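You operate a simulated robot arm through the tools that you are given. There is no shell and no other tool. Be economical: measure what you need, move in short steps, check, and stop when the job is done.

You run a simulated robot arm. Do the job below in one go: nothing can be reset, and whatever is moved stays where it is left.

TASK
Press the red-badge fast button three times. Take the green-capped bottle and leave it on the bench front. Put the orange tin on the top of the bath lid. Put the blue scrub block on the bench front. Put the clear jug on the shelf under the steel table. Push the bottom bench drawer shut. Close the middle bench drawer. Lift the red lid open. Do these in any order. Set down upright: green-capped bottle, clear jug.

Only the result counts: the job must be done as asked and must still hold three seconds after the hand-in. Knocking over, shifting, dropping, spilling or breaking anything else fails it. A push-on lid holds only when it is set on centred and level and pressed home; a screw cap is set on level and turned clockwise until tight.

THE ROBOT
A 7-joint arm with a fingered hand on a trunk, on a base that drives. Base frame: it is fixed to the floor where the robot stands at the start and does not move with it; the origin is under the middle of the robot, x ahead of it, y to its left, z up. Units: mm, rad, N and s.
With the tool pointing down near the work surface it reaches from about 500 to 920 mm from the robot's upright axis, wherever it stands. Its first joint turns from -2.601 to 2.601 rad. Places, roughly: bench front [1200, 1100, 900]; blue scrub block (8x5x5 cm) [2000, -1400, 100]; bottom bench drawer [2100, -2500, 200]; clear jug [2000, -1750, 1000]; green-capped bottle [1750, -750, 1000]; middle bench drawer [2100, -2500, 400]; orange tin (7x7x3 cm) [1700, -900, 900]; red lid [-600, 1300, 400]; red-badge fast button [600, 0, 100]; shelf under the steel table [-1000, 1000, 400]; top of the bath lid [1600, -400, 1300]. Payload 3.5 kg.
The tool frame sits at the grasp point between the pads (the TCP): z along the fingers, y along the line on which they close. The tips reach 30 mm beyond it. The gripper opens to 104 mm. The gripper's body begins 35 mm behind the TCP. The gripper is a hand of 4 fingers: y runs from the thumb to the fingers, the wrist lies at [-15, -110, -186] in the tool frame, and closing takes about 1.5 s.
Orientation is that of the tool frame in the base frame, as [roll, pitch, yaw] about the fixed x, y, z axes, in that order (R = Rz(yaw) Ry(pitch) Rx(roll)). With the fingers straight down and the wrist toward the robot, the tool's x, y and z point along [0, 1, 0], [1, 0, 0] and [0, 0, -1] of the base frame.

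THE INTERFACE
- The arm moves only by the tool drive_tool. Its argument "commands" is text: rows parted by semicolons, each of 6 numbers parted by spaces: the shift along the tool's x, y, z in units of 20 mm (1.0 is 20 mm), then the turn, a rotation vector about the tool's x, y, z in units of 5 degrees (1.0 is 5 degrees). In form: dx dy dz ax ay az; .... A call has 1 to 10 rows; each row shifts and turns the commanded pose from where the row before left it, along the tool's axes as they then stand. "jaw" is the gripper command, from -1 (shut) to 1 (fully open), values between in proportion, set as the call begins (left out, the last holds). A call with a number of a shift or a turn outside -1 to 1 is refused whole. A row lasts 0.2 s, in which the tool goes at most 50 mm and 0.15 rad; a call with a longer step from one row to the next is refused whole, and so is a gripper value outside its range. Where a pose cannot be reached the arm comes as near as it can. A force on the tool above 40 N (or 10 N above the force at the start of the call, whichever is more), or a blocked arm, ends the call early, and 0.2 s more pass. Each finger travels about 45 mm/s and halts on what it meets, pressing with about 23 N; the grip force reading is that of the motor and also rises with nothing between the fingers. The clock runs only during rows and for 0.2 s after the last one: add rows that do not move to give the fingers time. It gives the time, the measured TCP pose, the force on the tool (base axes), the opening and the grip force at its end, in the units of the frame above (readings bear some noise), with the torque about the TCP (base axes, N m) and any sound that the robot's microphone picked up.
- Cameras (640 x 400 px; columns grow to the right, rows downward): "scene" is now at [-12.6, 226.5, 1180.4]; the picture's right is [0.87, -0.50, 0.00], its down [-0.44, -0.76, -0.47] and it looks along [0.24, 0.41, -0.88] (base axes); focal length 262 px, centre (320, 200). "wrist" rides on the gripper at [61, -92, -130] in the tool frame; the picture's right is [-0.81, 0.28, -0.52], its down [-0.53, -0.71, 0.46] and it looks along [-0.24, 0.64, 0.72] (tool axes); focal length 275 px, centre (320, 200).
- get_image(camera): a new picture of that camera. It takes no simulated time.
- raise_lower(by): slides the trunk up (or, below 0, down) by that many mm; the arm and the scene camera ride with it, the base frame stays. It gives what a move gives, with no picture.
- base_move(legs): drives the robot by 1 to 6 legs, each [ahead, left, turn to the left] in mm, mm and rad, along the robot's own axes; the way and the turn of a leg run together, so that a leg with both is an arc; at most 1500 mm and 3.142 rad a leg. The arm and the cameras ride along, it lands a little off, and it stops where it bumps. It gives what a move gives.
- preshape(shape): the hand has 4 fingers and takes this shape, open, in about a second: jaw (thumb against the fingers, like two jaws); tri (thumb and two fingers); tip (a fingertip pinch); poke (one finger out to press); point (the index stretched); flat (the hand flat); cup (the hand cupped); fist (a fist). The gripper value then closes the fingers along that shape, each until it touches; the sizes above hold for jaw. It gives what a move gives, with no picture.
- aim_head(pan, tilt): turns the head with the scene camera to pan (to the left, within 2.705 rad either way) and tilt (down, from -0.506 to 1.204), counted from straight ahead of the robot. It gives what a move gives.
- measure_at(camera, pixels): there is no depth. For up to 12 entries [column, row, z] of the newest picture of that camera ("zoom" is the newest enlarged one), the place [x, y] in the base frame at which the ray of that pixel passes the height z, good to about 3 mm. It takes no simulated time.
- close_up(camera, box): a new picture of the part [left, top, right, bottom] of that camera's present view, enlarged. It takes no simulated time.
- close_job(): hands the job in; it is judged then, once.

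Work in short steps. Measure before you move; look again where a grasp or a placing could have gone wrong, and mend it. You have 124 turns and 114 pictures in all, those below and enlarged ones among them. Open the gripper and draw the arm clear of the work before you hand the job in, unless the task says otherwise; then end with one line.

The tools are called after "Call:" as name(argument=value, ...) on one line, values as JSON. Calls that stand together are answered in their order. drive_tool: Moves the arm, as the interface text tells. Its arguments: {"type":"object","properties":{"commands":{"type":"string"},"jaw":{"type":"number"}},"required":["commands"]} The other tools are called the same way: raise_lower (by) slides the trunk up or down; preshape (shape) gives the hand a shape; base_move (legs) drives the base; aim_head (pan, tilt) turns the head that bears the scene camera; get_image (camera) takes a picture; measure_at (camera, pixels) gives the place at which the rays of pixels pass given heights; close_up (camera, box) takes an enlarged picture of a part of a camera's view; close_job () hands the job in.

At the start:

```text
time_s: 0.0
position: [98.9, 558.2, 702.9]
tool_rot: [-3.141, -0.001, 1.571]
force: [0.8, -0.3, 0.5]
moment: [0.03, 0.02, 0.0]
opening: 103.4
finger_force: 0.0
shape: jaw
trunk travel left (down, up): [-250.0, 460.0]
robot x, y, heading: [0.2, -1.7, -0.003]
head pan, tilt: [1.045, 1.077]
```

scene: 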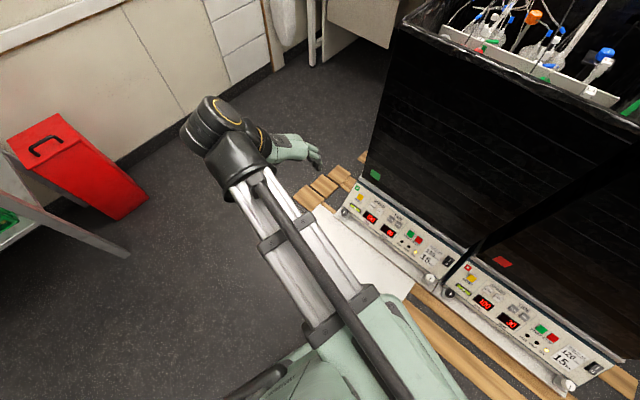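
wrist: 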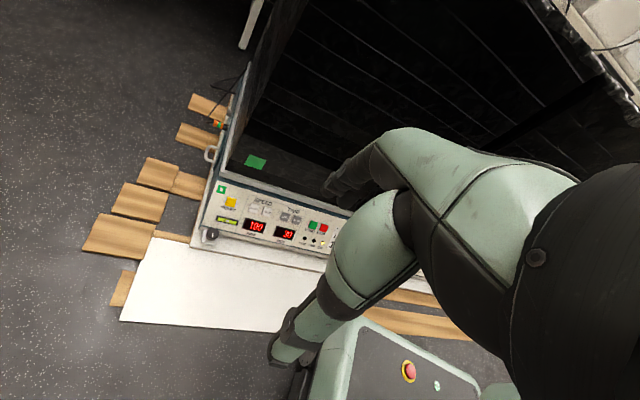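

The pictures show two shaker units with control panels ahead and a red bin to the left. I look around with the head first.

Call:
aim_head(pan=0, tilt=0.7)

Call:
get_image(camera="scene")

Call:
aim_head(pan=-0.9, tilt=0.4)

Call:
get_image(camera="scene")

Call:
aim_head(pan=0.9, tilt=0.4)

Call:
get_image(camera="scene")

Call:
aim_head(pan=2.2, tilt=0.5)

Call:
get_image(camera="scene")

Call:
aim_head(pan=-2.2, tilt=0.5)

Call:
get_image(camera="scene")

```text
time_s: 1.3
position: [99.6, 557.4, 703.2]
tool_rot: [-3.141, -0.001, 1.571]
force: [0.1, 0.1, -0.6]
moment: [0.02, 0.01, 0.02]
opening: 103.7
finger_force: 0.1
shape: jaw
trunk travel left (down, up): [-250.0, 460.0]
robot x, y, heading: [3.9, 0.5, 0.002]
head pan, tilt: [0.0, 0.7]
```

```text
111 pictures are left
```

scene: 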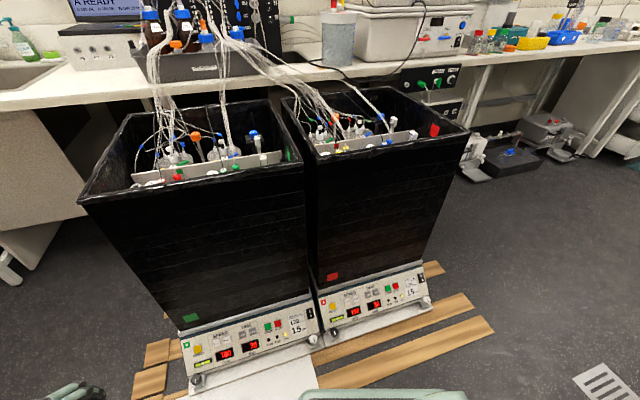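

```text
time_s: 2.5
position: [99.2, 556.5, 702.6]
tool_rot: [-3.141, 0.0, 1.572]
force: [-0.2, -0.4, -0.1]
moment: [-0.04, -0.03, 0.02]
opening: 103.4
finger_force: 0.1
shape: jaw
trunk travel left (down, up): [-250.0, 460.0]
robot x, y, heading: [1.6, -0.2, 0.001]
head pan, tilt: [-0.901, 0.4]
```

```text
110 pictures are left
```

scene: 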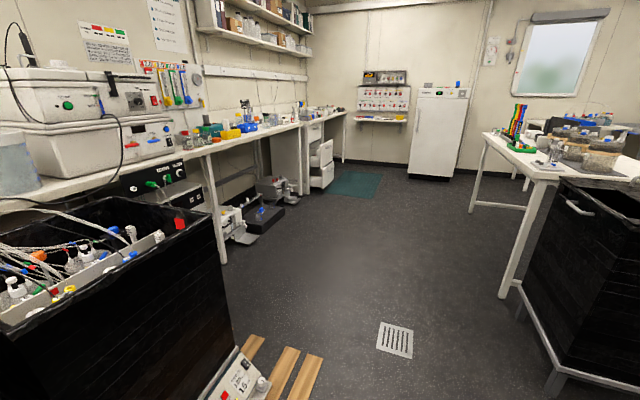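

```text
time_s: 4.3
position: [99.6, 556.9, 703.7]
tool_rot: [-3.14, 0.001, 1.57]
force: [-0.5, -0.2, -0.5]
moment: [-0.02, 0.01, -0.01]
opening: 103.5
finger_force: 0.1
shape: jaw
trunk travel left (down, up): [-250.0, 460.0]
robot x, y, heading: [-0.4, 0.2, -0.0]
head pan, tilt: [0.901, 0.4]
```

```text
109 pictures are left
```

scene: 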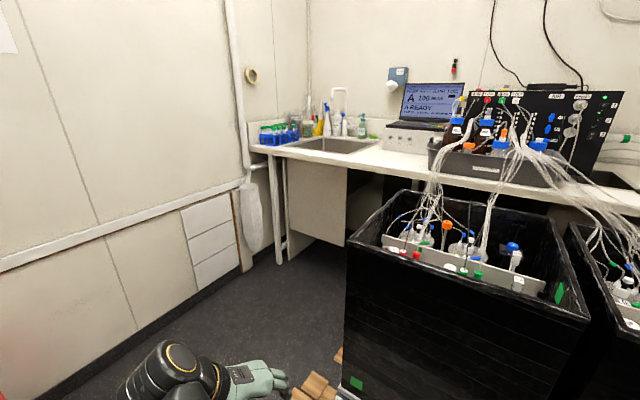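

```text
time_s: 5.8
position: [99.9, 558.0, 703.5]
tool_rot: [3.141, 0.001, 1.57]
force: [-0.6, 0.8, 0.1]
moment: [0.02, 0.0, 0.03]
opening: 103.5
finger_force: 0.1
shape: jaw
trunk travel left (down, up): [-250.0, 460.0]
robot x, y, heading: [-2.4, -1.0, -0.004]
head pan, tilt: [2.201, 0.499]
```

```text
108 pictures are left
```

scene: 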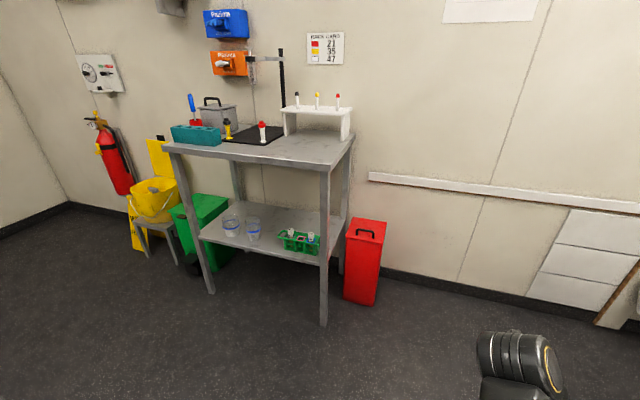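

```text
time_s: 9.3
position: [100.1, 557.1, 703.1]
tool_rot: [3.141, 0.001, 1.571]
force: [0.2, 0.0, 0.3]
moment: [-0.01, 0.05, 0.02]
opening: 103.7
finger_force: 0.1
shape: jaw
trunk travel left (down, up): [-250.0, 460.0]
robot x, y, heading: [-2.0, -0.3, 0.005]
head pan, tilt: [-2.201, 0.499]
```

```text
107 pictures are left
```

scene: 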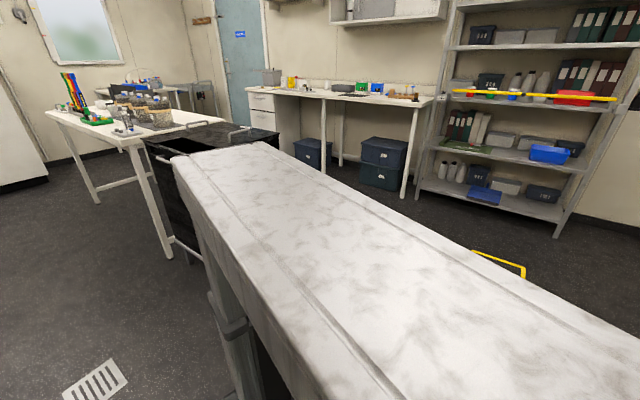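

Now I zoom on the red-badge panel.

Call:
aim_head(pan=-0.1, tilt=1.0)

Call:
get_image(camera="scene")

```text
time_s: 11.3
position: [100.4, 557.9, 703.1]
tool_rot: [-3.141, 0.001, 1.57]
force: [0.7, -1.1, 0.7]
moment: [-0.03, 0.02, 0.0]
opening: 103.5
finger_force: 0.0
shape: jaw
trunk travel left (down, up): [-250.0, 460.0]
robot x, y, heading: [-2.1, -0.2, 0.004]
head pan, tilt: [-0.099, 1.0]
```

```text
106 pictures are left
```

scene: 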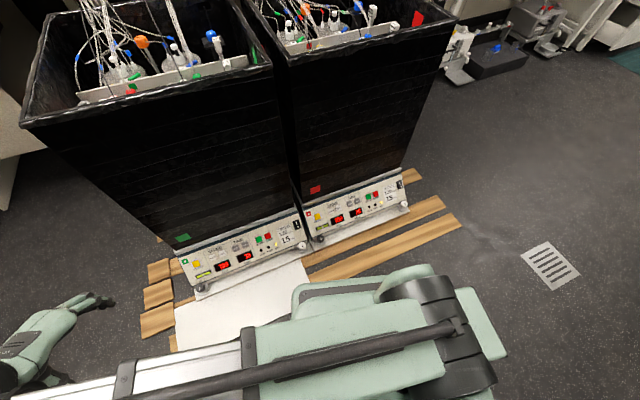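

Call:
close_up(camera="scene", box=[290, 160, 418, 240])

Call:
measure_at(camera="scene", pixels=[[309, 213, 100], [315, 240, 30], [405, 205, 30], [400, 178, 100], [210, 290, 30], [303, 247, 30], [337, 217, 80]])

```text
5.00 times, centred on (354, 200) of scene
```

zoom: 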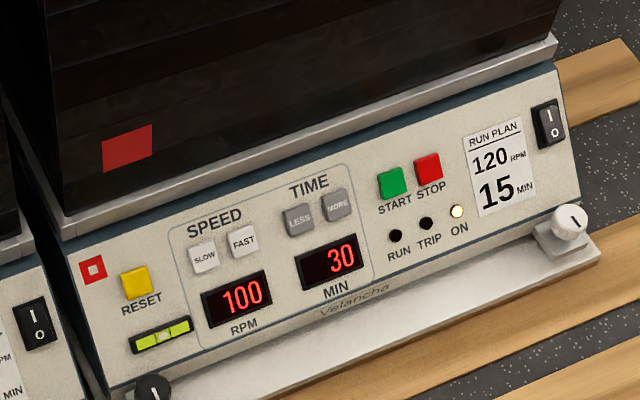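

```text
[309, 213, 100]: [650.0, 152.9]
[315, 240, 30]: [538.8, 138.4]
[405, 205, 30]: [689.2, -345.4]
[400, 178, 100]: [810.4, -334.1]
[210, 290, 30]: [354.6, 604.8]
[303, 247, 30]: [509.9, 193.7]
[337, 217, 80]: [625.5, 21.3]
```

I triangulate: rays of panel points now, then again with the trunk lowered.

Call:
measure_at(camera="zoom", pixels=[[243, 240, 0], [243, 240, 200], [93, 270, 0], [93, 270, 200], [545, 125, 0], [545, 125, 200], [155, 388, 0], [155, 388, 200], [430, 166, 0], [430, 166, 200]])

Call:
raise_lower(by=-230)

Call:
aim_head(pan=-0.1, tilt=0.8)

Call:
get_image(camera="scene")

```text
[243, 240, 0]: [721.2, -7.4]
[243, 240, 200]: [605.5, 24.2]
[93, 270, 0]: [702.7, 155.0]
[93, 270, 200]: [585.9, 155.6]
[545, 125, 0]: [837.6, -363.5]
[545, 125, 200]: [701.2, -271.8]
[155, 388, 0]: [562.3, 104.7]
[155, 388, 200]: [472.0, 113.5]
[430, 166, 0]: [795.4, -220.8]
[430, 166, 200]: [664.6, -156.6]
```

```text
time_s: 13.7
position: [99.8, 556.7, 473.4]
tool_rot: [-3.141, 0.001, 1.57]
force: [-0.1, 0.5, -0.2]
moment: [-0.01, -0.01, 0.02]
opening: 103.4
finger_force: 0.0
shape: jaw
trunk travel left (down, up): [-20.0, 690.0]
robot x, y, heading: [2.5, -2.0, 0.001]
head pan, tilt: [-0.099, 1.0]
```

```text
time_s: 14.4
position: [99.3, 558.2, 473.0]
tool_rot: [3.141, 0.0, 1.57]
force: [0.4, 0.0, 0.6]
moment: [0.0, -0.01, -0.01]
opening: 103.7
finger_force: 0.0
shape: jaw
trunk travel left (down, up): [-20.0, 690.0]
robot x, y, heading: [4.7, -2.2, 0.001]
head pan, tilt: [-0.099, 0.799]
```

```text
104 pictures are left
```

scene: 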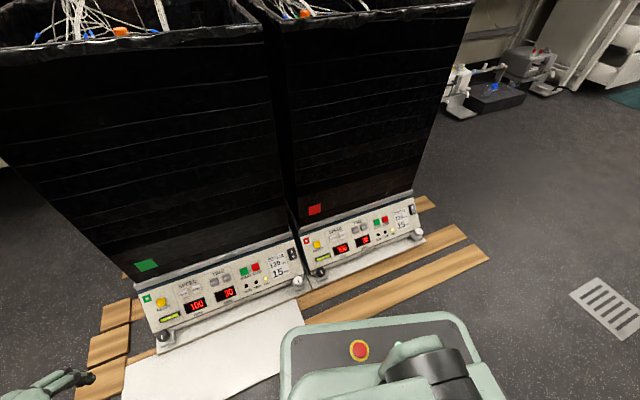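

Call:
close_up(camera="scene", box=[290, 190, 434, 280])

```text
4.44 times, centred on (362, 235) of scene
```

zoom: 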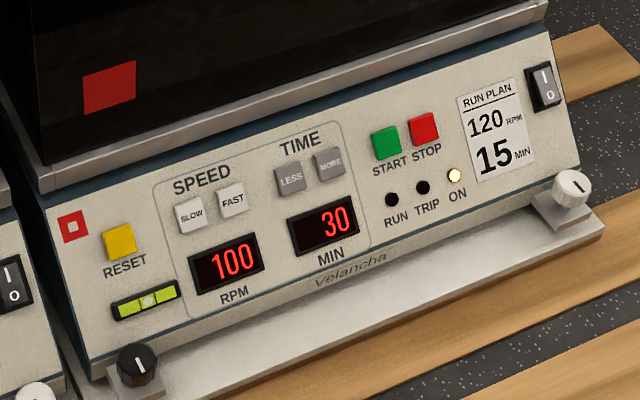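

Call:
measure_at(camera="zoom", pixels=[[233, 199, 0], [233, 199, 200], [72, 227, 0], [72, 227, 200], [543, 85, 0], [543, 85, 200], [137, 361, 0], [137, 361, 200], [424, 129, 0], [424, 129, 200]])

```text
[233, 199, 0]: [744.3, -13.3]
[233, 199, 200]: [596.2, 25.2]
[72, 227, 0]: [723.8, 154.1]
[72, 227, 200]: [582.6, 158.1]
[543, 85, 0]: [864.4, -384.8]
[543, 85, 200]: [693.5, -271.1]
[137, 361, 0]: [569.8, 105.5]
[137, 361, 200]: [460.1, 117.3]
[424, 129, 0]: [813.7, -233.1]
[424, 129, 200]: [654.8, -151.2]
```

FAST comes out near (639, 15, 143), panel facing about (-0.96, -0.28). I check the floor room around and behind the robot.

Call:
aim_head(pan=-1.7, tilt=0.7)

Call:
get_image(camera="scene")

Call:
aim_head(pan=2.7, tilt=0.7)

Call:
get_image(camera="scene")

Call:
preshape(shape="poke")

Call:
get_image(camera="wrist")

```text
time_s: 16.1
position: [100.5, 556.4, 472.7]
tool_rot: [3.141, 0.0, 1.572]
force: [-0.2, 0.0, -0.1]
moment: [0.0, 0.02, 0.01]
opening: 103.6
finger_force: 0.1
shape: jaw
trunk travel left (down, up): [-20.0, 690.0]
robot x, y, heading: [1.4, -4.2, -0.0]
head pan, tilt: [-1.7, 0.7]
```

```text
102 pictures are left
```

scene: 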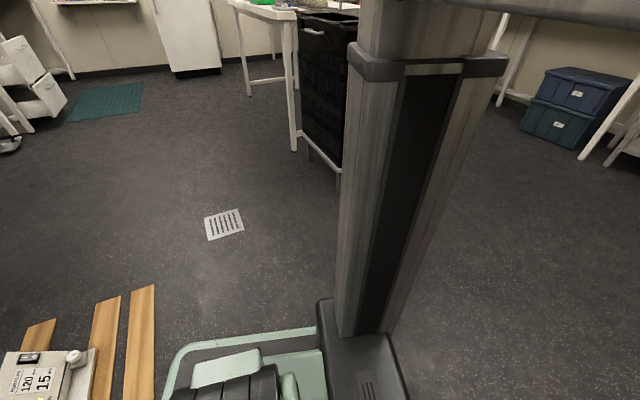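

```text
time_s: 19.6
position: [99.9, 556.8, 473.8]
tool_rot: [3.141, -0.001, 1.57]
force: [0.0, -0.8, -0.4]
moment: [0.01, 0.05, -0.03]
opening: 103.5
finger_force: 0.1
shape: jaw
trunk travel left (down, up): [-20.0, 690.0]
robot x, y, heading: [-0.2, -4.1, 0.002]
head pan, tilt: [2.7, 0.7]
```

```text
101 pictures are left
```

scene: 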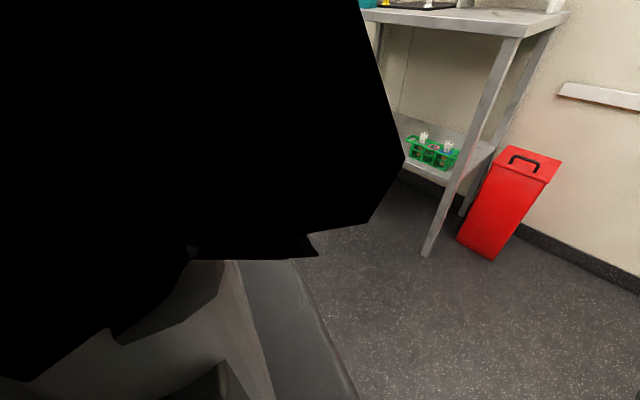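

```text
time_s: 20.6
position: [99.6, 556.0, 473.3]
tool_rot: [-3.141, 0.0, 1.569]
force: [-0.8, -0.5, 0.5]
moment: [0.01, 0.03, -0.01]
opening: 0.0
finger_force: 0.0
shape: poke
trunk travel left (down, up): [-20.0, 690.0]
robot x, y, heading: [0.2, 2.4, -0.001]
head pan, tilt: [2.7, 0.7]
```

```text
100 pictures are left
```

wrist: 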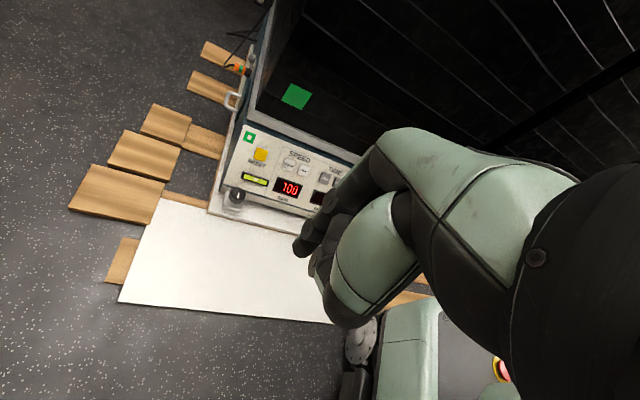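

The white slab was the robot's own mast; floor behind and right is free. I back off 130 mm and swing the arm to the front in poke shape.

Call:
base_move(legs=[[-130, 0, 0]])

Call:
drive_tool(commands="-0.43 1 0 0 0 0;-0.43 1 0 0 0 0;-0.43 1 0 0 0 0;-0.43 1 0 0 0 0;-0.43 1 0 0 0 0;-0.43 1 0 0 0 0;-0.43 1 0 0 0 0;-0.43 1 0 0 0 0;-0.43 1 0 0 0 0;-0.43 1 0 0 0 0")

Call:
drive_tool(commands="-0.9 1 0 0 0 0;-0.9 1 0 0 0 0;-0.9 1 0 0 0 0;-0.9 1 0 0 0 0;-0.9 1 0 0 0 0;-0.9 1 0 0 0 0;-0.9 1 0 0 0 0;-0.9 1 0 0 0 0;-0.9 1 0 0 0 0;-0.9 1 0 0 0 0")

Call:
drive_tool(commands="-1 0.5 0.3 0 0 0;-1 0.5 0.3 0 0 0;-1 0.5 0.3 0 0 0;-1 0.5 0.3 0 0 0;-1 0.5 0.3 0 0 0;-1 0.5 0.3 0 0 0;-1 0.5 0.3 0 0 0;-1 0.5 0.3 0 0 0;-1 0.5 0.3 0 0 0;-1 0.5 0.3 0 0 0")

Call:
aim_head(pan=-0.1, tilt=0.8)

Call:
get_image(camera="scene")

```text
time_s: 21.8
position: [-32.7, 557.2, 473.1]
tool_rot: [3.141, 0.0, 1.571]
force: [0.7, 0.6, 0.3]
moment: [0.03, -0.01, -0.01]
opening: 0.0
finger_force: 0.0
shape: poke
trunk travel left (down, up): [-20.0, 690.0]
robot x, y, heading: [-133.8, 0.7, 0.002]
head pan, tilt: [2.7, 0.7]
```

```text
time_s: 24.0
position: [168.1, 470.8, 473.2]
tool_rot: [-3.141, -0.001, 1.573]
force: [0.2, 0.3, -0.8]
moment: [0.02, -0.03, -0.02]
opening: 0.0
finger_force: 0.0
shape: poke
trunk travel left (down, up): [-20.0, 690.0]
robot x, y, heading: [-133.9, -3.3, 0.0]
head pan, tilt: [2.7, 0.7]
```

```text
time_s: 26.2
position: [368.1, 291.4, 474.9]
tool_rot: [-3.141, -0.001, 1.571]
force: [-0.3, -0.2, -0.5]
moment: [0.03, 0.02, -0.04]
opening: 0.0
finger_force: 0.1
shape: poke
trunk travel left (down, up): [-20.0, 690.0]
robot x, y, heading: [-127.7, 0.3, 0.001]
head pan, tilt: [2.7, 0.7]
```

```text
time_s: 28.4
position: [467.7, 91.4, 414.7]
tool_rot: [3.141, 0.001, 1.571]
force: [0.6, -0.3, -0.2]
moment: [0.01, 0.02, 0.02]
opening: 0.0
finger_force: 0.1
shape: poke
trunk travel left (down, up): [-20.0, 690.0]
robot x, y, heading: [-132.8, 0.4, 0.001]
head pan, tilt: [2.7, 0.7]
```

```text
time_s: 30.9
position: [466.5, 91.0, 412.6]
tool_rot: [-3.141, 0.001, 1.57]
force: [0.4, 0.1, -0.1]
moment: [0.02, 0.02, 0.0]
opening: 0.0
finger_force: 0.1
shape: poke
trunk travel left (down, up): [-20.0, 690.0]
robot x, y, heading: [-132.0, 1.1, -0.002]
head pan, tilt: [-0.099, 0.799]
```

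```text
99 pictures are left
```

scene: 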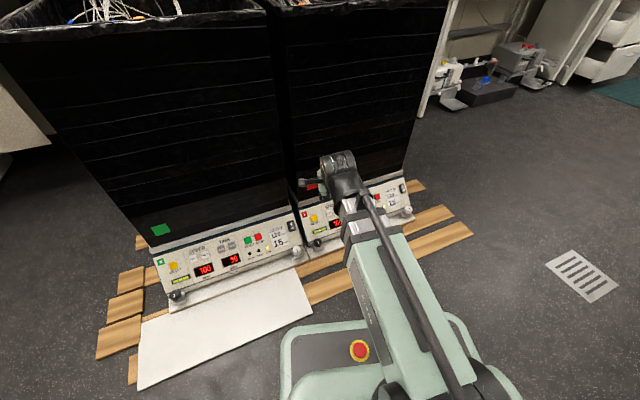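

The arm is in front. I tilt the finger 40° forward and look with the wrist camera.

Call:
drive_tool(commands="0 0 0 -1 0 0;0 0 0 -1 0 0;0 0 0 -1 0 0;0 0 0 -1 0 0;0 0 0 -1 0 0;0 0 0 -1 0 0;0 0 0 -1 0 0;0 0 0 -1 0 0")

Call:
get_image(camera="wrist")

Call:
get_image(camera="scene")

```text
time_s: 32.7
position: [518.9, 102.8, 413.3]
tool_rot: [2.443, -0.001, 1.574]
force: [-0.1, 0.6, -0.7]
moment: [0.01, -0.01, 0.02]
opening: 0.0
finger_force: 0.0
shape: poke
out of reach, approached as far as the arm can: row 3, 4, 5, 6, 7, 8
trunk travel left (down, up): [-20.0, 690.0]
robot x, y, heading: [-130.1, -1.8, -0.001]
head pan, tilt: [-0.099, 0.799]
```

```text
98 pictures are left
```

wrist: 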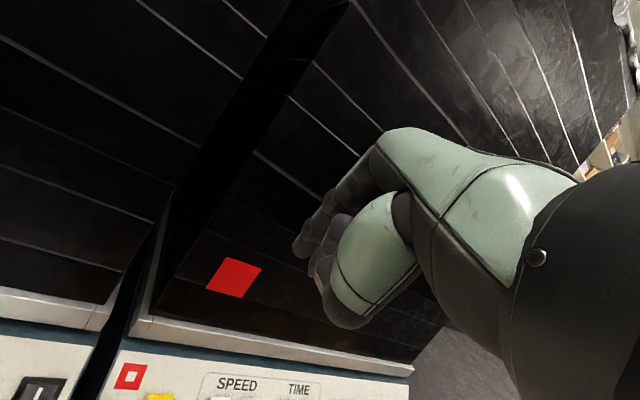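

```text
97 pictures are left
```

scene: 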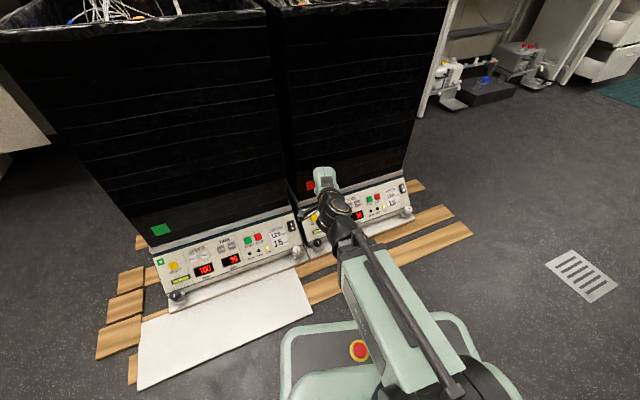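

Too near for this tilt, so I back the base 150 mm more and advance the arm toward the button.

Call:
base_move(legs=[[-150, 0, 0]])

Call:
drive_tool(commands="-0.49 0.23 1 0 0 0;-0.49 0.23 1 0 0 0;-0.49 0.23 1 0 0 0;-0.49 0.23 1 0 0 0;-0.49 0.23 1 0 0 0;-0.49 0.23 1 0 0 0;-0.49 0.23 1 0 0 0;-0.49 0.23 1 0 0 0")

Call:
get_image(camera="wrist")

Call:
get_image(camera="scene")

```text
time_s: 34.1
position: [367.6, 101.6, 412.8]
tool_rot: [2.443, 0.0, 1.57]
force: [-0.1, -0.5, 0.4]
moment: [-0.03, 0.0, 0.0]
opening: 0.0
finger_force: 0.0
shape: poke
trunk travel left (down, up): [-20.0, 690.0]
robot x, y, heading: [-279.9, -1.2, -0.001]
head pan, tilt: [-0.099, 0.799]
```

```text
time_s: 35.9
position: [500.0, 24.5, 315.4]
tool_rot: [2.444, 0.0, 1.571]
force: [0.0, 0.2, -0.3]
moment: [-0.02, 0.0, 0.02]
opening: 0.1
finger_force: 0.0
shape: poke
trunk travel left (down, up): [-20.0, 690.0]
robot x, y, heading: [-282.7, -2.2, 0.003]
head pan, tilt: [-0.099, 0.799]
```

```text
96 pictures are left
```

wrist: 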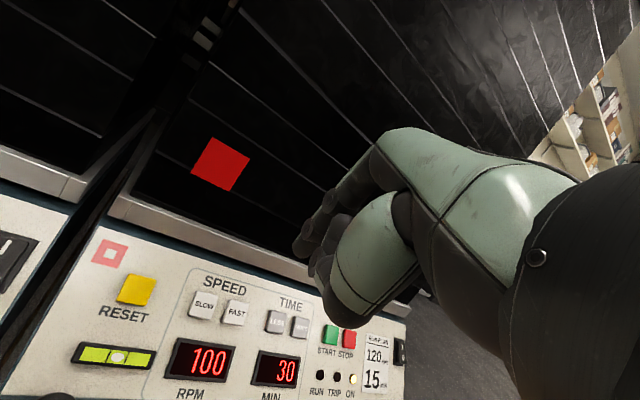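

```text
95 pictures are left
```

scene: 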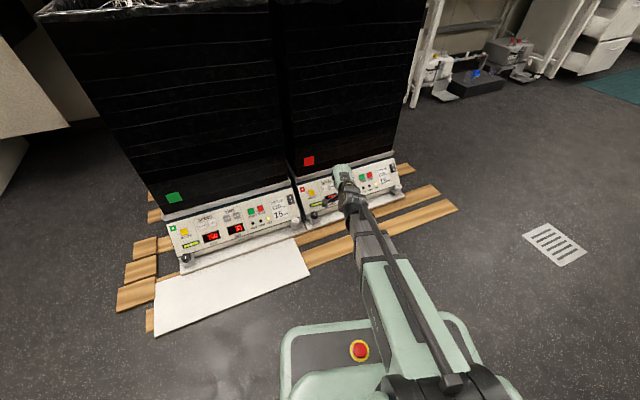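

FAST is visible in the wrist view at about (235, 312). I triangulate it.

Call:
measure_at(camera="wrist", pixels=[[235, 312, 100], [235, 312, 150], [235, 312, 200], [347, 340, 100], [347, 340, 150], [110, 253, 100], [110, 253, 150], [170, 395, 50], [170, 395, 100]])

```text
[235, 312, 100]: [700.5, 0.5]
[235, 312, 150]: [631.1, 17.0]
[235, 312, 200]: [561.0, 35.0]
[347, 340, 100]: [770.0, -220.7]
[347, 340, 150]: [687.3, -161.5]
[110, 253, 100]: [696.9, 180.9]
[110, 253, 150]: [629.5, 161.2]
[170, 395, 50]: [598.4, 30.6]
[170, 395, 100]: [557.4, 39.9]
```

B ≈ (636, 16, 146). I check where the poke fingertip really is.

Call:
close_up(camera="wrist", box=[260, 150, 420, 350])

Call:
close_up(camera="scene", box=[290, 140, 410, 215])

```text
2.00 times, centred on (340, 250) of wrist
```

zoom: 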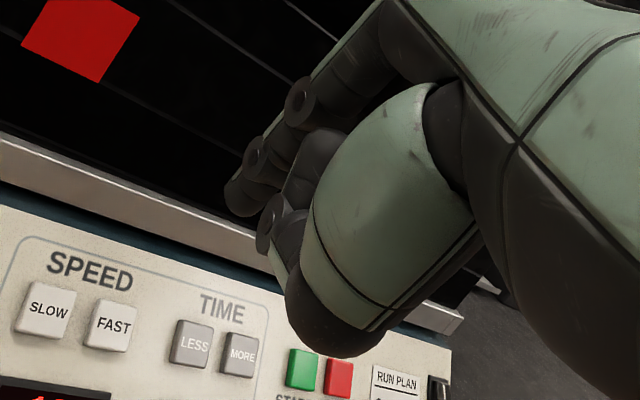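

```text
5.33 times, centred on (350, 178) of scene
```

zoom: 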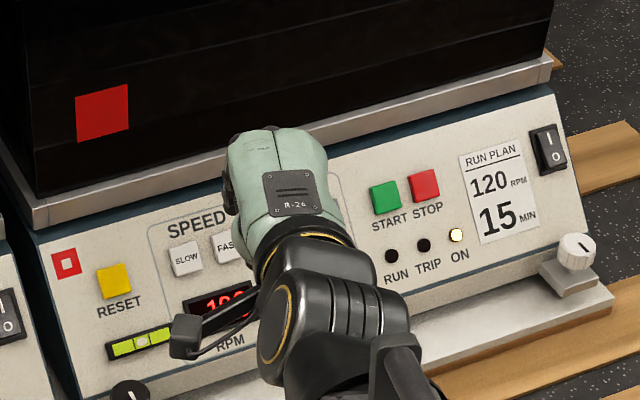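

The fingertip sits about 5 mm to +x of the tool axis. I advance to about 30 mm off the button and look.

Call:
drive_tool(commands="-0.084 -0.025 0.98 0 0 0;-0.084 -0.025 0.98 0 0 0;-0.084 -0.025 0.98 0 0 0;-0.084 -0.025 0.98 0 0 0;-0.084 -0.025 0.98 0 0 0;-0.084 -0.025 0.98 0 0 0;-0.084 -0.025 0.98 0 0 0;-0.084 -0.025 0.98 0 0 0")

Call:
close_up(camera="wrist", box=[180, 150, 500, 350])

Call:
close_up(camera="scene", box=[290, 140, 410, 215])

```text
time_s: 37.7
position: [597.2, 38.3, 193.6]
tool_rot: [2.445, 0.001, 1.563]
force: [-0.1, 0.7, 0.4]
moment: [0.0, -0.05, 0.02]
opening: 0.4
finger_force: 0.2
shape: poke
out of reach, approached as far as the arm can: row 2, 4, 6, 7, 8
trunk travel left (down, up): [-20.0, 690.0]
robot x, y, heading: [-282.1, -4.1, -0.003]
head pan, tilt: [-0.099, 0.799]
```

```text
2.00 times, centred on (340, 250) of wrist
```

zoom: 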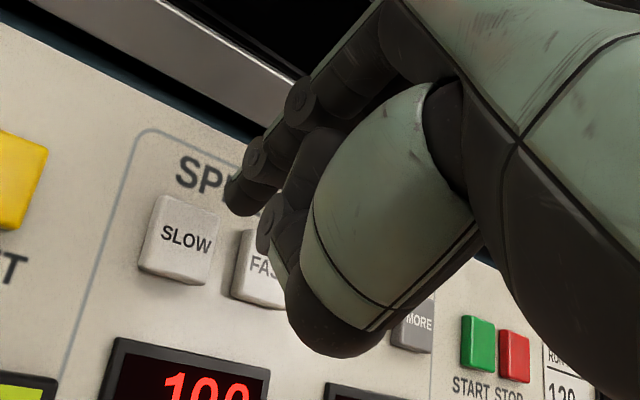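

```text
5.33 times, centred on (350, 178) of scene
```

zoom: 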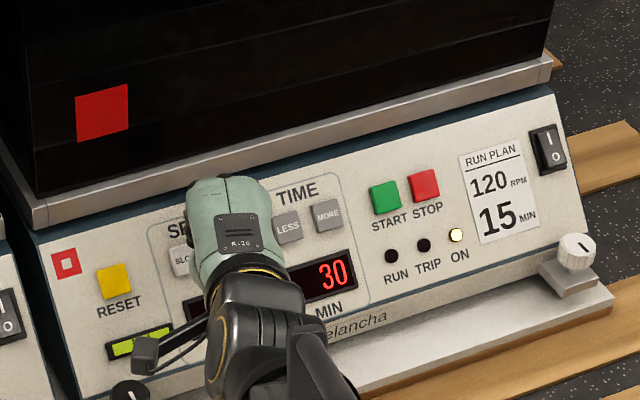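

The arm hit its reach limit (y stuck at 38). I retreat, bring the base 80 mm closer and 27 mm right, drop the trunk a little, and come in again.

Call:
drive_tool(commands="0 0 -1 0 0 0;0 0 -1 0 0 0;0 0 -1 0 0 0;0 0 -1 0 0 0;0 0 -1 0 0 0;0 0 -1 0 0 0")

Call:
base_move(legs=[[80, -15, 0]])

Call:
raise_lower(by=-18)

```text
time_s: 39.1
position: [521.0, 40.0, 284.1]
tool_rot: [2.443, 0.001, 1.57]
force: [-0.6, -1.2, -0.2]
moment: [-0.02, -0.02, -0.01]
opening: 0.0
finger_force: 0.0
shape: poke
trunk travel left (down, up): [-20.0, 690.0]
robot x, y, heading: [-281.8, 2.1, -0.0]
head pan, tilt: [-0.099, 0.799]
```

```text
time_s: 40.1
position: [601.3, 24.1, 285.5]
tool_rot: [2.443, -0.001, 1.572]
force: [0.0, 1.1, 0.2]
moment: [0.01, -0.03, 0.01]
opening: 0.3
finger_force: 0.1
shape: poke
trunk travel left (down, up): [-20.0, 690.0]
robot x, y, heading: [-201.3, -14.7, 0.003]
head pan, tilt: [-0.099, 0.799]
```

```text
time_s: 40.8
position: [601.1, 23.1, 266.4]
tool_rot: [2.444, -0.001, 1.573]
force: [0.1, 0.0, 0.4]
moment: [-0.01, -0.03, 0.03]
opening: 0.0
finger_force: 0.1
shape: poke
trunk travel left (down, up): [-2.0, 708.0]
robot x, y, heading: [-202.5, -14.9, 0.002]
head pan, tilt: [-0.099, 0.799]
```

Now I go to the pre-press point.

Call:
drive_tool(commands="-0.15 -0.63 0.68 0 0 0;-0.15 -0.63 0.68 0 0 0;-0.15 -0.63 0.68 0 0 0;-0.15 -0.63 0.68 0 0 0;0 0 0 0 0 0")

Call:
close_up(camera="wrist", box=[180, 150, 500, 350])

```text
time_s: 42.0
position: [597.3, 22.9, 197.4]
tool_rot: [2.447, 0.002, 1.56]
force: [-0.1, 0.8, 0.2]
moment: [0.03, -0.01, -0.01]
opening: 0.0
finger_force: 0.0
shape: poke
out of reach, approached as far as the arm can: row 3, 4
trunk travel left (down, up): [-2.0, 708.0]
robot x, y, heading: [-200.4, -15.9, 0.002]
head pan, tilt: [-0.099, 0.799]
```

```text
2.00 times, centred on (340, 250) of wrist
```

zoom: 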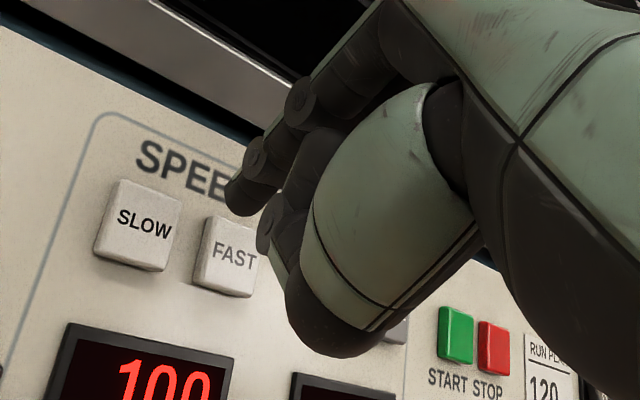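

Still limited by the tilt at this low height, so I lessen the tilt to 25° and re-approach.

Call:
drive_tool(commands="0 0 -1 0 0 0;0 0 -1 0 0 0;0 0 0 1 0 0;0 0 0 1 0 0;0 0 0 1 0 0;0 0 0 0 0 0")

```text
time_s: 43.4
position: [574.7, 15.4, 227.9]
tool_rot: [2.571, 0.009, 1.539]
force: [0.9, 0.0, 0.6]
moment: [-0.01, -0.01, 0.03]
opening: 0.2
finger_force: 0.0
shape: poke
out of reach, approached as far as the arm can: row 4, 5
trunk travel left (down, up): [-2.0, 708.0]
robot x, y, heading: [-200.3, -17.1, 0.003]
head pan, tilt: [-0.099, 0.799]
```

I try giving the arm more leftward room: back off upward, shift the base right 100 mm, and come in on the left side.

Call:
drive_tool(commands="1 -0.3 -1 0 0 0;1 -0.3 -1 0 0 0;1 -0.3 -1 0 0 0;1 -0.3 -1 0 0 0;1 0 0 0 0 0")

Call:
base_move(legs=[[0, -100, 0]])

Call:
get_image(camera="scene")

```text
time_s: 44.6
position: [512.6, 118.5, 281.5]
tool_rot: [2.571, 0.012, 1.541]
force: [-0.5, 0.3, -0.3]
moment: [0.01, -0.03, -0.02]
opening: 0.2
finger_force: 0.1
shape: poke
trunk travel left (down, up): [-2.0, 708.0]
robot x, y, heading: [-202.9, -15.8, -0.002]
head pan, tilt: [-0.099, 0.799]
```

```text
time_s: 45.8
position: [512.6, 18.6, 280.3]
tool_rot: [2.571, 0.012, 1.54]
force: [0.0, 0.1, -0.2]
moment: [0.0, 0.0, 0.01]
opening: 0.2
finger_force: 0.1
shape: poke
trunk travel left (down, up): [-2.0, 708.0]
robot x, y, heading: [-200.8, -117.0, -0.001]
head pan, tilt: [-0.099, 0.799]
```

```text
89 pictures are left
```

scene: 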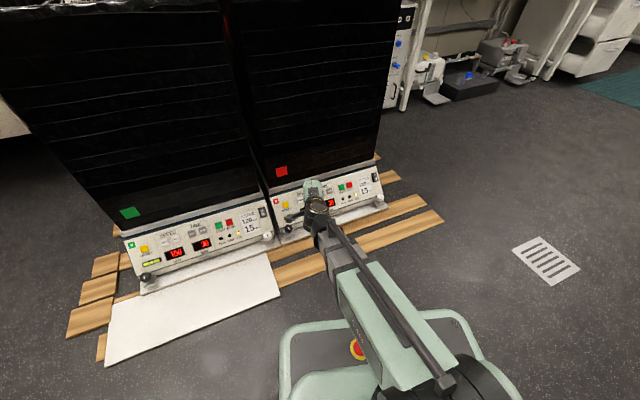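

Advance to the pre-press point again.

Call:
drive_tool(commands="-0.06 0.26 1 0 0 0;-0.06 0.26 1 0 0 0;-0.06 0.26 1 0 0 0;-0.06 0.26 1 0 0 0;-0.06 0.26 1 0 0 0;-0.06 0.26 1 0 0 0;0 0 0 0 0 0")

Call:
close_up(camera="wrist", box=[180, 150, 500, 350])

```text
time_s: 47.4
position: [603.6, 7.2, 196.0]
tool_rot: [2.571, 0.011, 1.541]
force: [-0.3, 1.0, 0.2]
moment: [0.0, 0.03, -0.03]
opening: 0.2
finger_force: 0.1
shape: poke
trunk travel left (down, up): [-2.0, 708.0]
robot x, y, heading: [-200.0, -112.9, 0.002]
head pan, tilt: [-0.099, 0.799]
```

```text
2.00 times, centred on (340, 250) of wrist
```

zoom: 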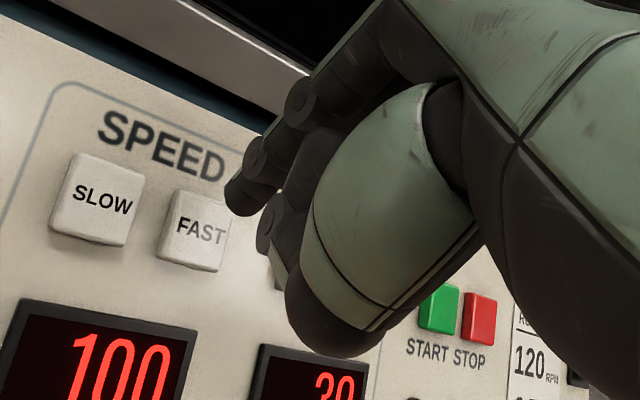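

The line of the finger projects onto FAST (200, 235 in zoom). I press in small steps.

Call:
drive_tool(commands="0 0 0.5 0 0 0;0 0 0.5 0 0 0;0 0 0.4 0 0 0;0 0 0.2 0 0 0")

Call:
close_up(camera="wrist", box=[180, 150, 500, 350])

```text
time_s: 48.4
position: [619.6, 7.3, 172.3]
tool_rot: [2.569, 0.01, 1.542]
force: [-10.8, 1.3, 14.9]
moment: [0.24, 0.0, 0.19]
opening: 0.2
finger_force: 0.0
shape: poke
trunk travel left (down, up): [-2.0, 708.0]
robot x, y, heading: [-200.8, -118.4, -0.0]
head pan, tilt: [-0.099, 0.799]
heard: click
```

```text
2.00 times, centred on (340, 250) of wrist
```

zoom: 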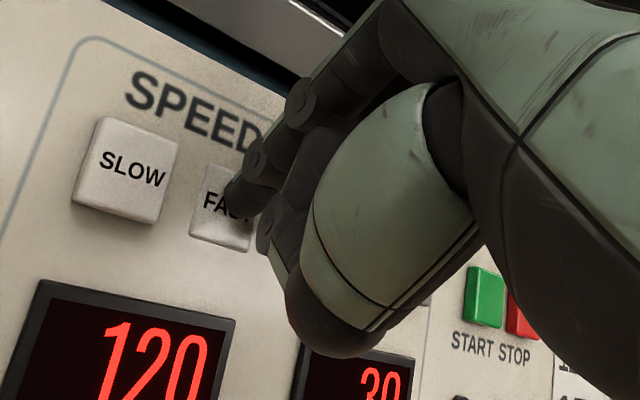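

A click and the display went to 120. Two more presses.

Call:
drive_tool(commands="0 0 -0.5 0 0 0;0 0 -0.5 0 0 0;0 0 0 0 0 0;0 0 0.5 0 0 0;0 0 0.5 0 0 0;0 0 0.05 0 0 0")

Call:
get_image(camera="wrist")

Call:
drive_tool(commands="0 0 -0.5 0 0 0;0 0 -0.5 0 0 0;0 0 0 0 0 0;0 0 0.5 0 0 0;0 0 0.5 0 0 0")

Call:
drive_tool(commands="0 0 -0.5 0 0 0;0 0 -1 0 0 0;0 0 -1 0 0 0;0 0 -1 0 0 0;0 0 -1 0 0 0;0 0 -1 0 0 0;0 0 -1 0 0 0;0 0 -1 0 0 0")

Call:
get_image(camera="wrist")

```text
time_s: 49.8
position: [621.8, 6.3, 172.4]
tool_rot: [2.567, 0.011, 1.542]
force: [-12.0, 0.6, 18.8]
moment: [0.25, -0.03, 0.18]
opening: 0.1
finger_force: 0.0
shape: poke
trunk travel left (down, up): [-2.0, 708.0]
robot x, y, heading: [-200.4, -115.5, 0.003]
head pan, tilt: [-0.099, 0.799]
heard: click
```

```text
86 pictures are left
```

wrist: 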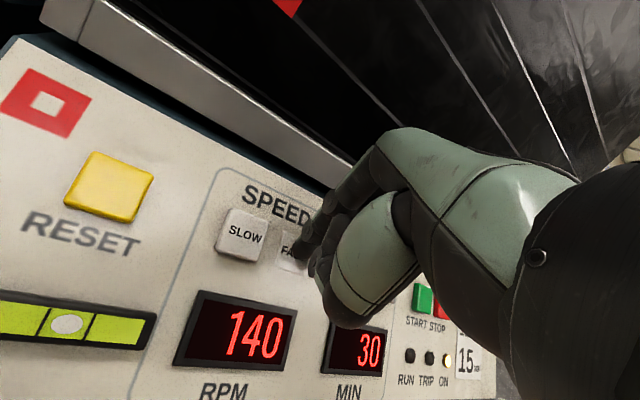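

```text
time_s: 51.0
position: [621.0, 6.1, 172.6]
tool_rot: [2.567, 0.01, 1.541]
force: [-10.9, -0.2, 15.1]
moment: [0.2, 0.02, 0.12]
opening: 0.0
finger_force: 0.1
shape: poke
trunk travel left (down, up): [-2.0, 708.0]
robot x, y, heading: [-203.0, -112.3, 0.003]
head pan, tilt: [-0.099, 0.799]
heard: click
```

```text
time_s: 52.8
position: [541.0, 9.4, 295.0]
tool_rot: [2.573, 0.011, 1.54]
force: [0.1, 0.5, -0.4]
moment: [0.0, -0.03, 0.0]
opening: 0.5
finger_force: 0.0
shape: poke
trunk travel left (down, up): [-2.0, 708.0]
robot x, y, heading: [-203.5, -114.7, -0.0]
head pan, tilt: [-0.099, 0.799]
```

```text
85 pictures are left
```

wrist: 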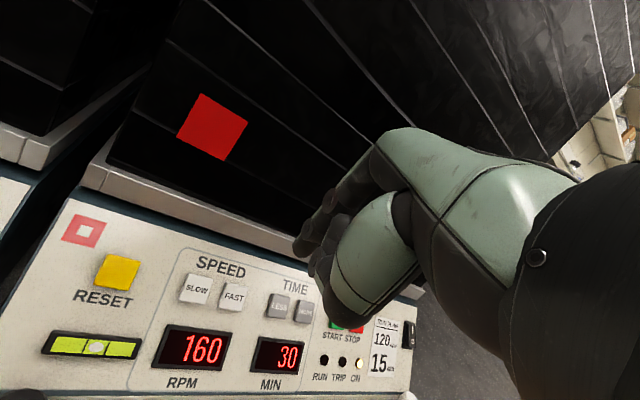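

160 shown: three presses done. I raise the trunk, set the hand to jaw, and survey the route to the right side.

Call:
raise_lower(by=500)

Call:
preshape(shape="jaw")

Call:
aim_head(pan=-0.7, tilt=0.6)

Call:
get_image(camera="scene")

```text
refused: 500 is not a number from -400 to 400
```

```text
time_s: 53.6
position: [540.8, 10.6, 296.7]
tool_rot: [2.57, 0.011, 1.541]
force: [0.9, 0.3, 0.5]
moment: [0.03, -0.02, -0.02]
opening: 103.9
finger_force: 0.1
shape: jaw
trunk travel left (down, up): [-2.0, 708.0]
robot x, y, heading: [-199.3, -114.3, 0.005]
head pan, tilt: [-0.099, 0.799]
```

```text
time_s: 54.6
position: [541.6, 9.2, 295.0]
tool_rot: [2.57, 0.011, 1.542]
force: [-0.2, 0.4, 0.0]
moment: [-0.02, -0.03, -0.02]
opening: 103.9
finger_force: 0.1
shape: jaw
trunk travel left (down, up): [-2.0, 708.0]
robot x, y, heading: [-201.9, -109.7, 0.003]
head pan, tilt: [-0.7, 0.6]
```

```text
84 pictures are left
```

scene: 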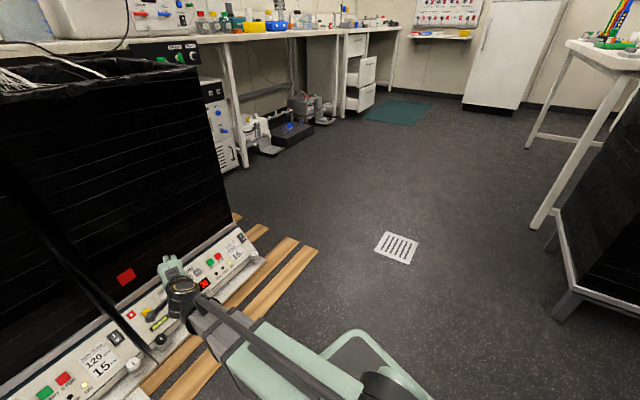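

I measure floor points to plan the route.

Call:
measure_at(camera="scene", pixels=[[565, 318, 0], [535, 227, 0], [317, 250, 0], [246, 166, 0], [235, 215, 0], [347, 115, 0], [285, 147, 50], [268, 153, 30], [332, 122, 30], [397, 248, 0], [370, 118, 0], [430, 105, 0]])

Call:
raise_lower(by=400)

Call:
raise_lower(by=100)

```text
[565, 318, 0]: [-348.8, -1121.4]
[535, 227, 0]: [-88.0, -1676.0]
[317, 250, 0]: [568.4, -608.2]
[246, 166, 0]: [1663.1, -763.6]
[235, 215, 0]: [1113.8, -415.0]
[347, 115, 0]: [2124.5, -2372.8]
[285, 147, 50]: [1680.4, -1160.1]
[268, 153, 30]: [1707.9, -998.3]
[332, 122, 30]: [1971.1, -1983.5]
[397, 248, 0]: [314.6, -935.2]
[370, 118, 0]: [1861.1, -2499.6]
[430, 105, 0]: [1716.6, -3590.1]
```

```text
time_s: 58.5
position: [541.8, 11.0, 695.9]
tool_rot: [2.57, 0.011, 1.541]
force: [-0.4, -0.3, 0.1]
moment: [0.01, -0.02, 0.02]
opening: 104.0
finger_force: 0.1
shape: jaw
trunk travel left (down, up): [-402.0, 308.0]
robot x, y, heading: [-200.9, -114.6, 0.004]
head pan, tilt: [-0.7, 0.6]
```

```text
time_s: 59.8
position: [541.5, 11.2, 795.1]
tool_rot: [2.572, 0.012, 1.539]
force: [-0.8, 0.3, -0.1]
moment: [-0.02, 0.0, 0.04]
opening: 103.8
finger_force: 0.1
shape: jaw
trunk travel left (down, up): [-502.0, 208.0]
robot x, y, heading: [-204.1, -115.9, 0.005]
head pan, tilt: [-0.7, 0.6]
```

Route: back 100, right 430, diagonal ahead, keeping clear of the tubs and trolley; then look at the bench.

Call:
raise_lower(by=200)

Call:
base_move(legs=[[-100, 0, 0], [0, -430, 0], [650, -405, 0], [250, -50, 0], [0, 0, 0.284]])

Call:
aim_head(pan=0.0, tilt=0.5)

Call:
get_image(camera="scene")

```text
time_s: 62.0
position: [542.3, 9.8, 996.7]
tool_rot: [2.571, 0.012, 1.541]
force: [-0.2, 0.2, -0.1]
moment: [0.01, -0.06, 0.04]
opening: 103.9
finger_force: 0.0
shape: jaw
trunk travel left (down, up): [-702.0, 8.0]
robot x, y, heading: [-203.4, -116.7, 0.002]
head pan, tilt: [-0.7, 0.6]
```

```text
time_s: 71.5
position: [1287.0, -674.0, 993.8]
tool_rot: [2.57, 0.011, 1.822]
force: [-0.6, 0.9, -0.2]
moment: [-0.03, 0.0, -0.02]
opening: 103.9
finger_force: 0.1
shape: jaw
trunk travel left (down, up): [-702.0, 8.0]
robot x, y, heading: [609.3, -1000.9, 0.281]
head pan, tilt: [-0.7, 0.6]
```

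```text
time_s: 72.6
position: [1287.7, -672.7, 995.6]
tool_rot: [2.57, 0.011, 1.823]
force: [-0.3, -0.2, -0.6]
moment: [0.03, -0.03, -0.02]
opening: 104.0
finger_force: 0.1
shape: jaw
trunk travel left (down, up): [-702.0, 8.0]
robot x, y, heading: [608.2, -1001.2, 0.282]
head pan, tilt: [0.0, 0.499]
```

```text
83 pictures are left
```

scene: 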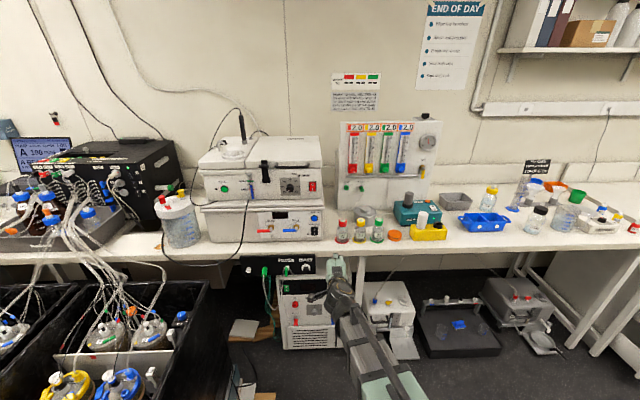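

Good view: green-capped bottle at (377, 229), orange tin (394, 235), jug near (565, 210), block (459, 323). I zoom in.

Call:
close_up(camera="scene", box=[310, 180, 450, 268])

Call:
close_up(camera="scene", box=[150, 100, 350, 225])

Call:
close_up(camera="scene", box=[480, 160, 640, 260])

Call:
close_up(camera="scene", box=[380, 260, 560, 372])

```text
4.55 times, centred on (380, 224) of scene
```

zoom: 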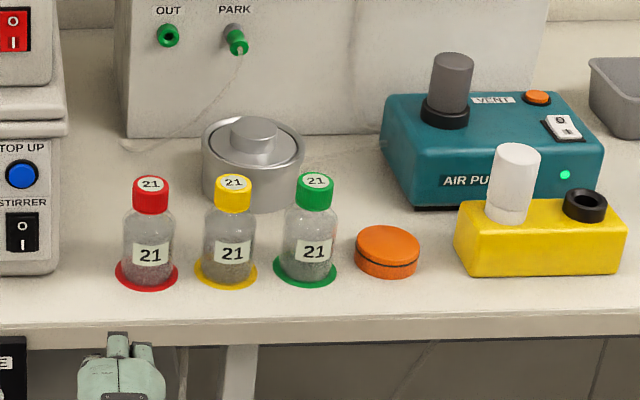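

```text
3.20 times, centred on (250, 162) of scene
```

zoom: 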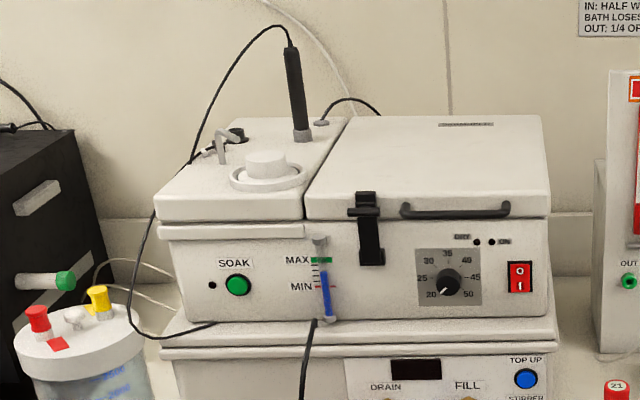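

```text
4.00 times, centred on (560, 210) of scene
```

zoom: 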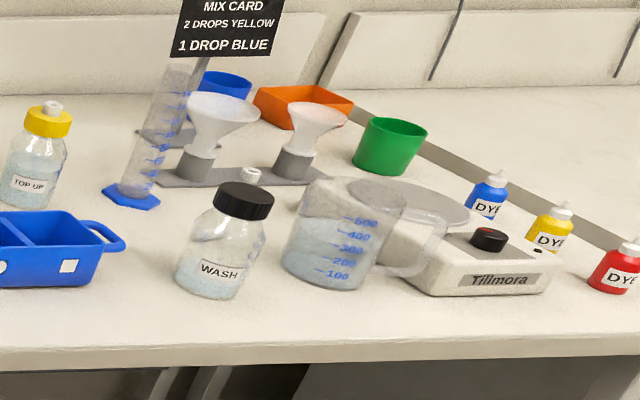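

```text
3.56 times, centred on (470, 316) of scene
```

zoom: 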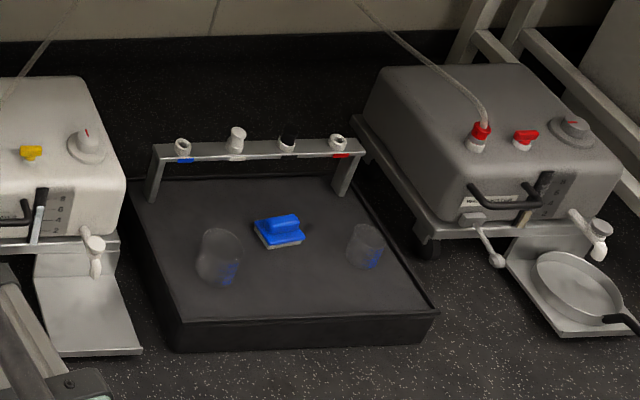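

I measure rays from this view, then repeat from a lower trunk height to get heights.

Call:
measure_at(camera="scene", pixels=[[376.7, 239.4, 850], [376.7, 239.4, 950], [394.9, 233.2, 850], [394.9, 233.2, 950], [321.2, 159.8, 1250], [321.2, 159.8, 1350], [246.2, 160.4, 1250], [246.2, 160.4, 1350], [561.2, 227.5, 850], [561.2, 227.5, 950], [458.8, 326.4, 50], [458.8, 326.4, 150]])

Call:
measure_at(camera="scene", pixels=[[379.3, 219.6, 950], [379.3, 219.6, 1050], [375.6, 249.9, 850], [375.6, 249.9, 950], [318.7, 136, 1300], [257.8, 136, 1300], [568.2, 208.7, 950], [568.2, 208.7, 1050]])

Call:
raise_lower(by=-300)

Call:
aim_head(pan=0.0, tilt=0.3)

Call:
close_up(camera="scene", box=[310, 160, 470, 260])

```text
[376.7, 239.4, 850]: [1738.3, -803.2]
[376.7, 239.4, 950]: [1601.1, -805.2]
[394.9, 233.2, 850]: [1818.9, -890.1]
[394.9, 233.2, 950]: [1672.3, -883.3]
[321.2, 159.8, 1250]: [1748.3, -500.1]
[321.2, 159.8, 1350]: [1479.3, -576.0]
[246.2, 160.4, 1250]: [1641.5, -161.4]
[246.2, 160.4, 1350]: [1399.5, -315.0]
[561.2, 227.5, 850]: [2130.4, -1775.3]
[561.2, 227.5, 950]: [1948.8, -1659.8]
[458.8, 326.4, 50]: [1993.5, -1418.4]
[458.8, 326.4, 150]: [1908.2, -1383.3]
```

```text
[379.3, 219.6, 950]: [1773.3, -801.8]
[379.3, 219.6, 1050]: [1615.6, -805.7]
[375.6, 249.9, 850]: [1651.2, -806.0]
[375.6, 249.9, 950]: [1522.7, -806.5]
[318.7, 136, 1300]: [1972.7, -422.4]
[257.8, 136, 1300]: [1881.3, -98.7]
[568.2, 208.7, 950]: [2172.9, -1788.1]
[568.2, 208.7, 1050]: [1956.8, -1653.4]
```

```text
time_s: 75.6
position: [1287.9, -673.3, 696.9]
tool_rot: [2.571, 0.013, 1.82]
force: [-0.4, -0.6, 0.6]
moment: [0.0, -0.01, 0.01]
opening: 103.8
finger_force: 0.0
shape: jaw
trunk travel left (down, up): [-402.0, 308.0]
robot x, y, heading: [609.1, -1000.5, 0.282]
head pan, tilt: [0.0, 0.499]
```

```text
time_s: 76.3
position: [1287.1, -673.4, 695.2]
tool_rot: [2.571, 0.011, 1.821]
force: [-0.5, -0.6, 0.5]
moment: [-0.03, 0.0, 0.01]
opening: 104.2
finger_force: 0.0
shape: jaw
trunk travel left (down, up): [-402.0, 308.0]
robot x, y, heading: [609.8, -1004.2, 0.283]
head pan, tilt: [0.0, 0.3]
```

```text
4.00 times, centred on (390, 210) of scene
```

zoom: 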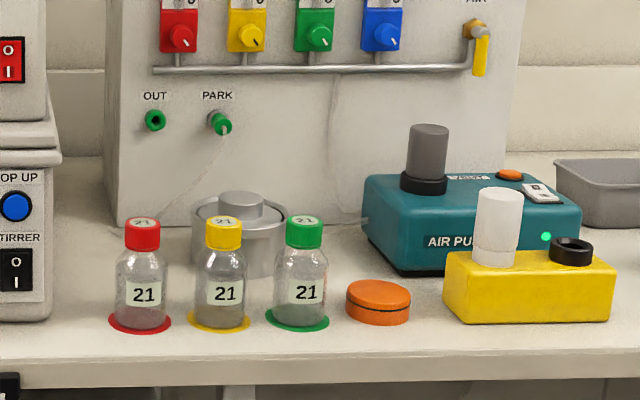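

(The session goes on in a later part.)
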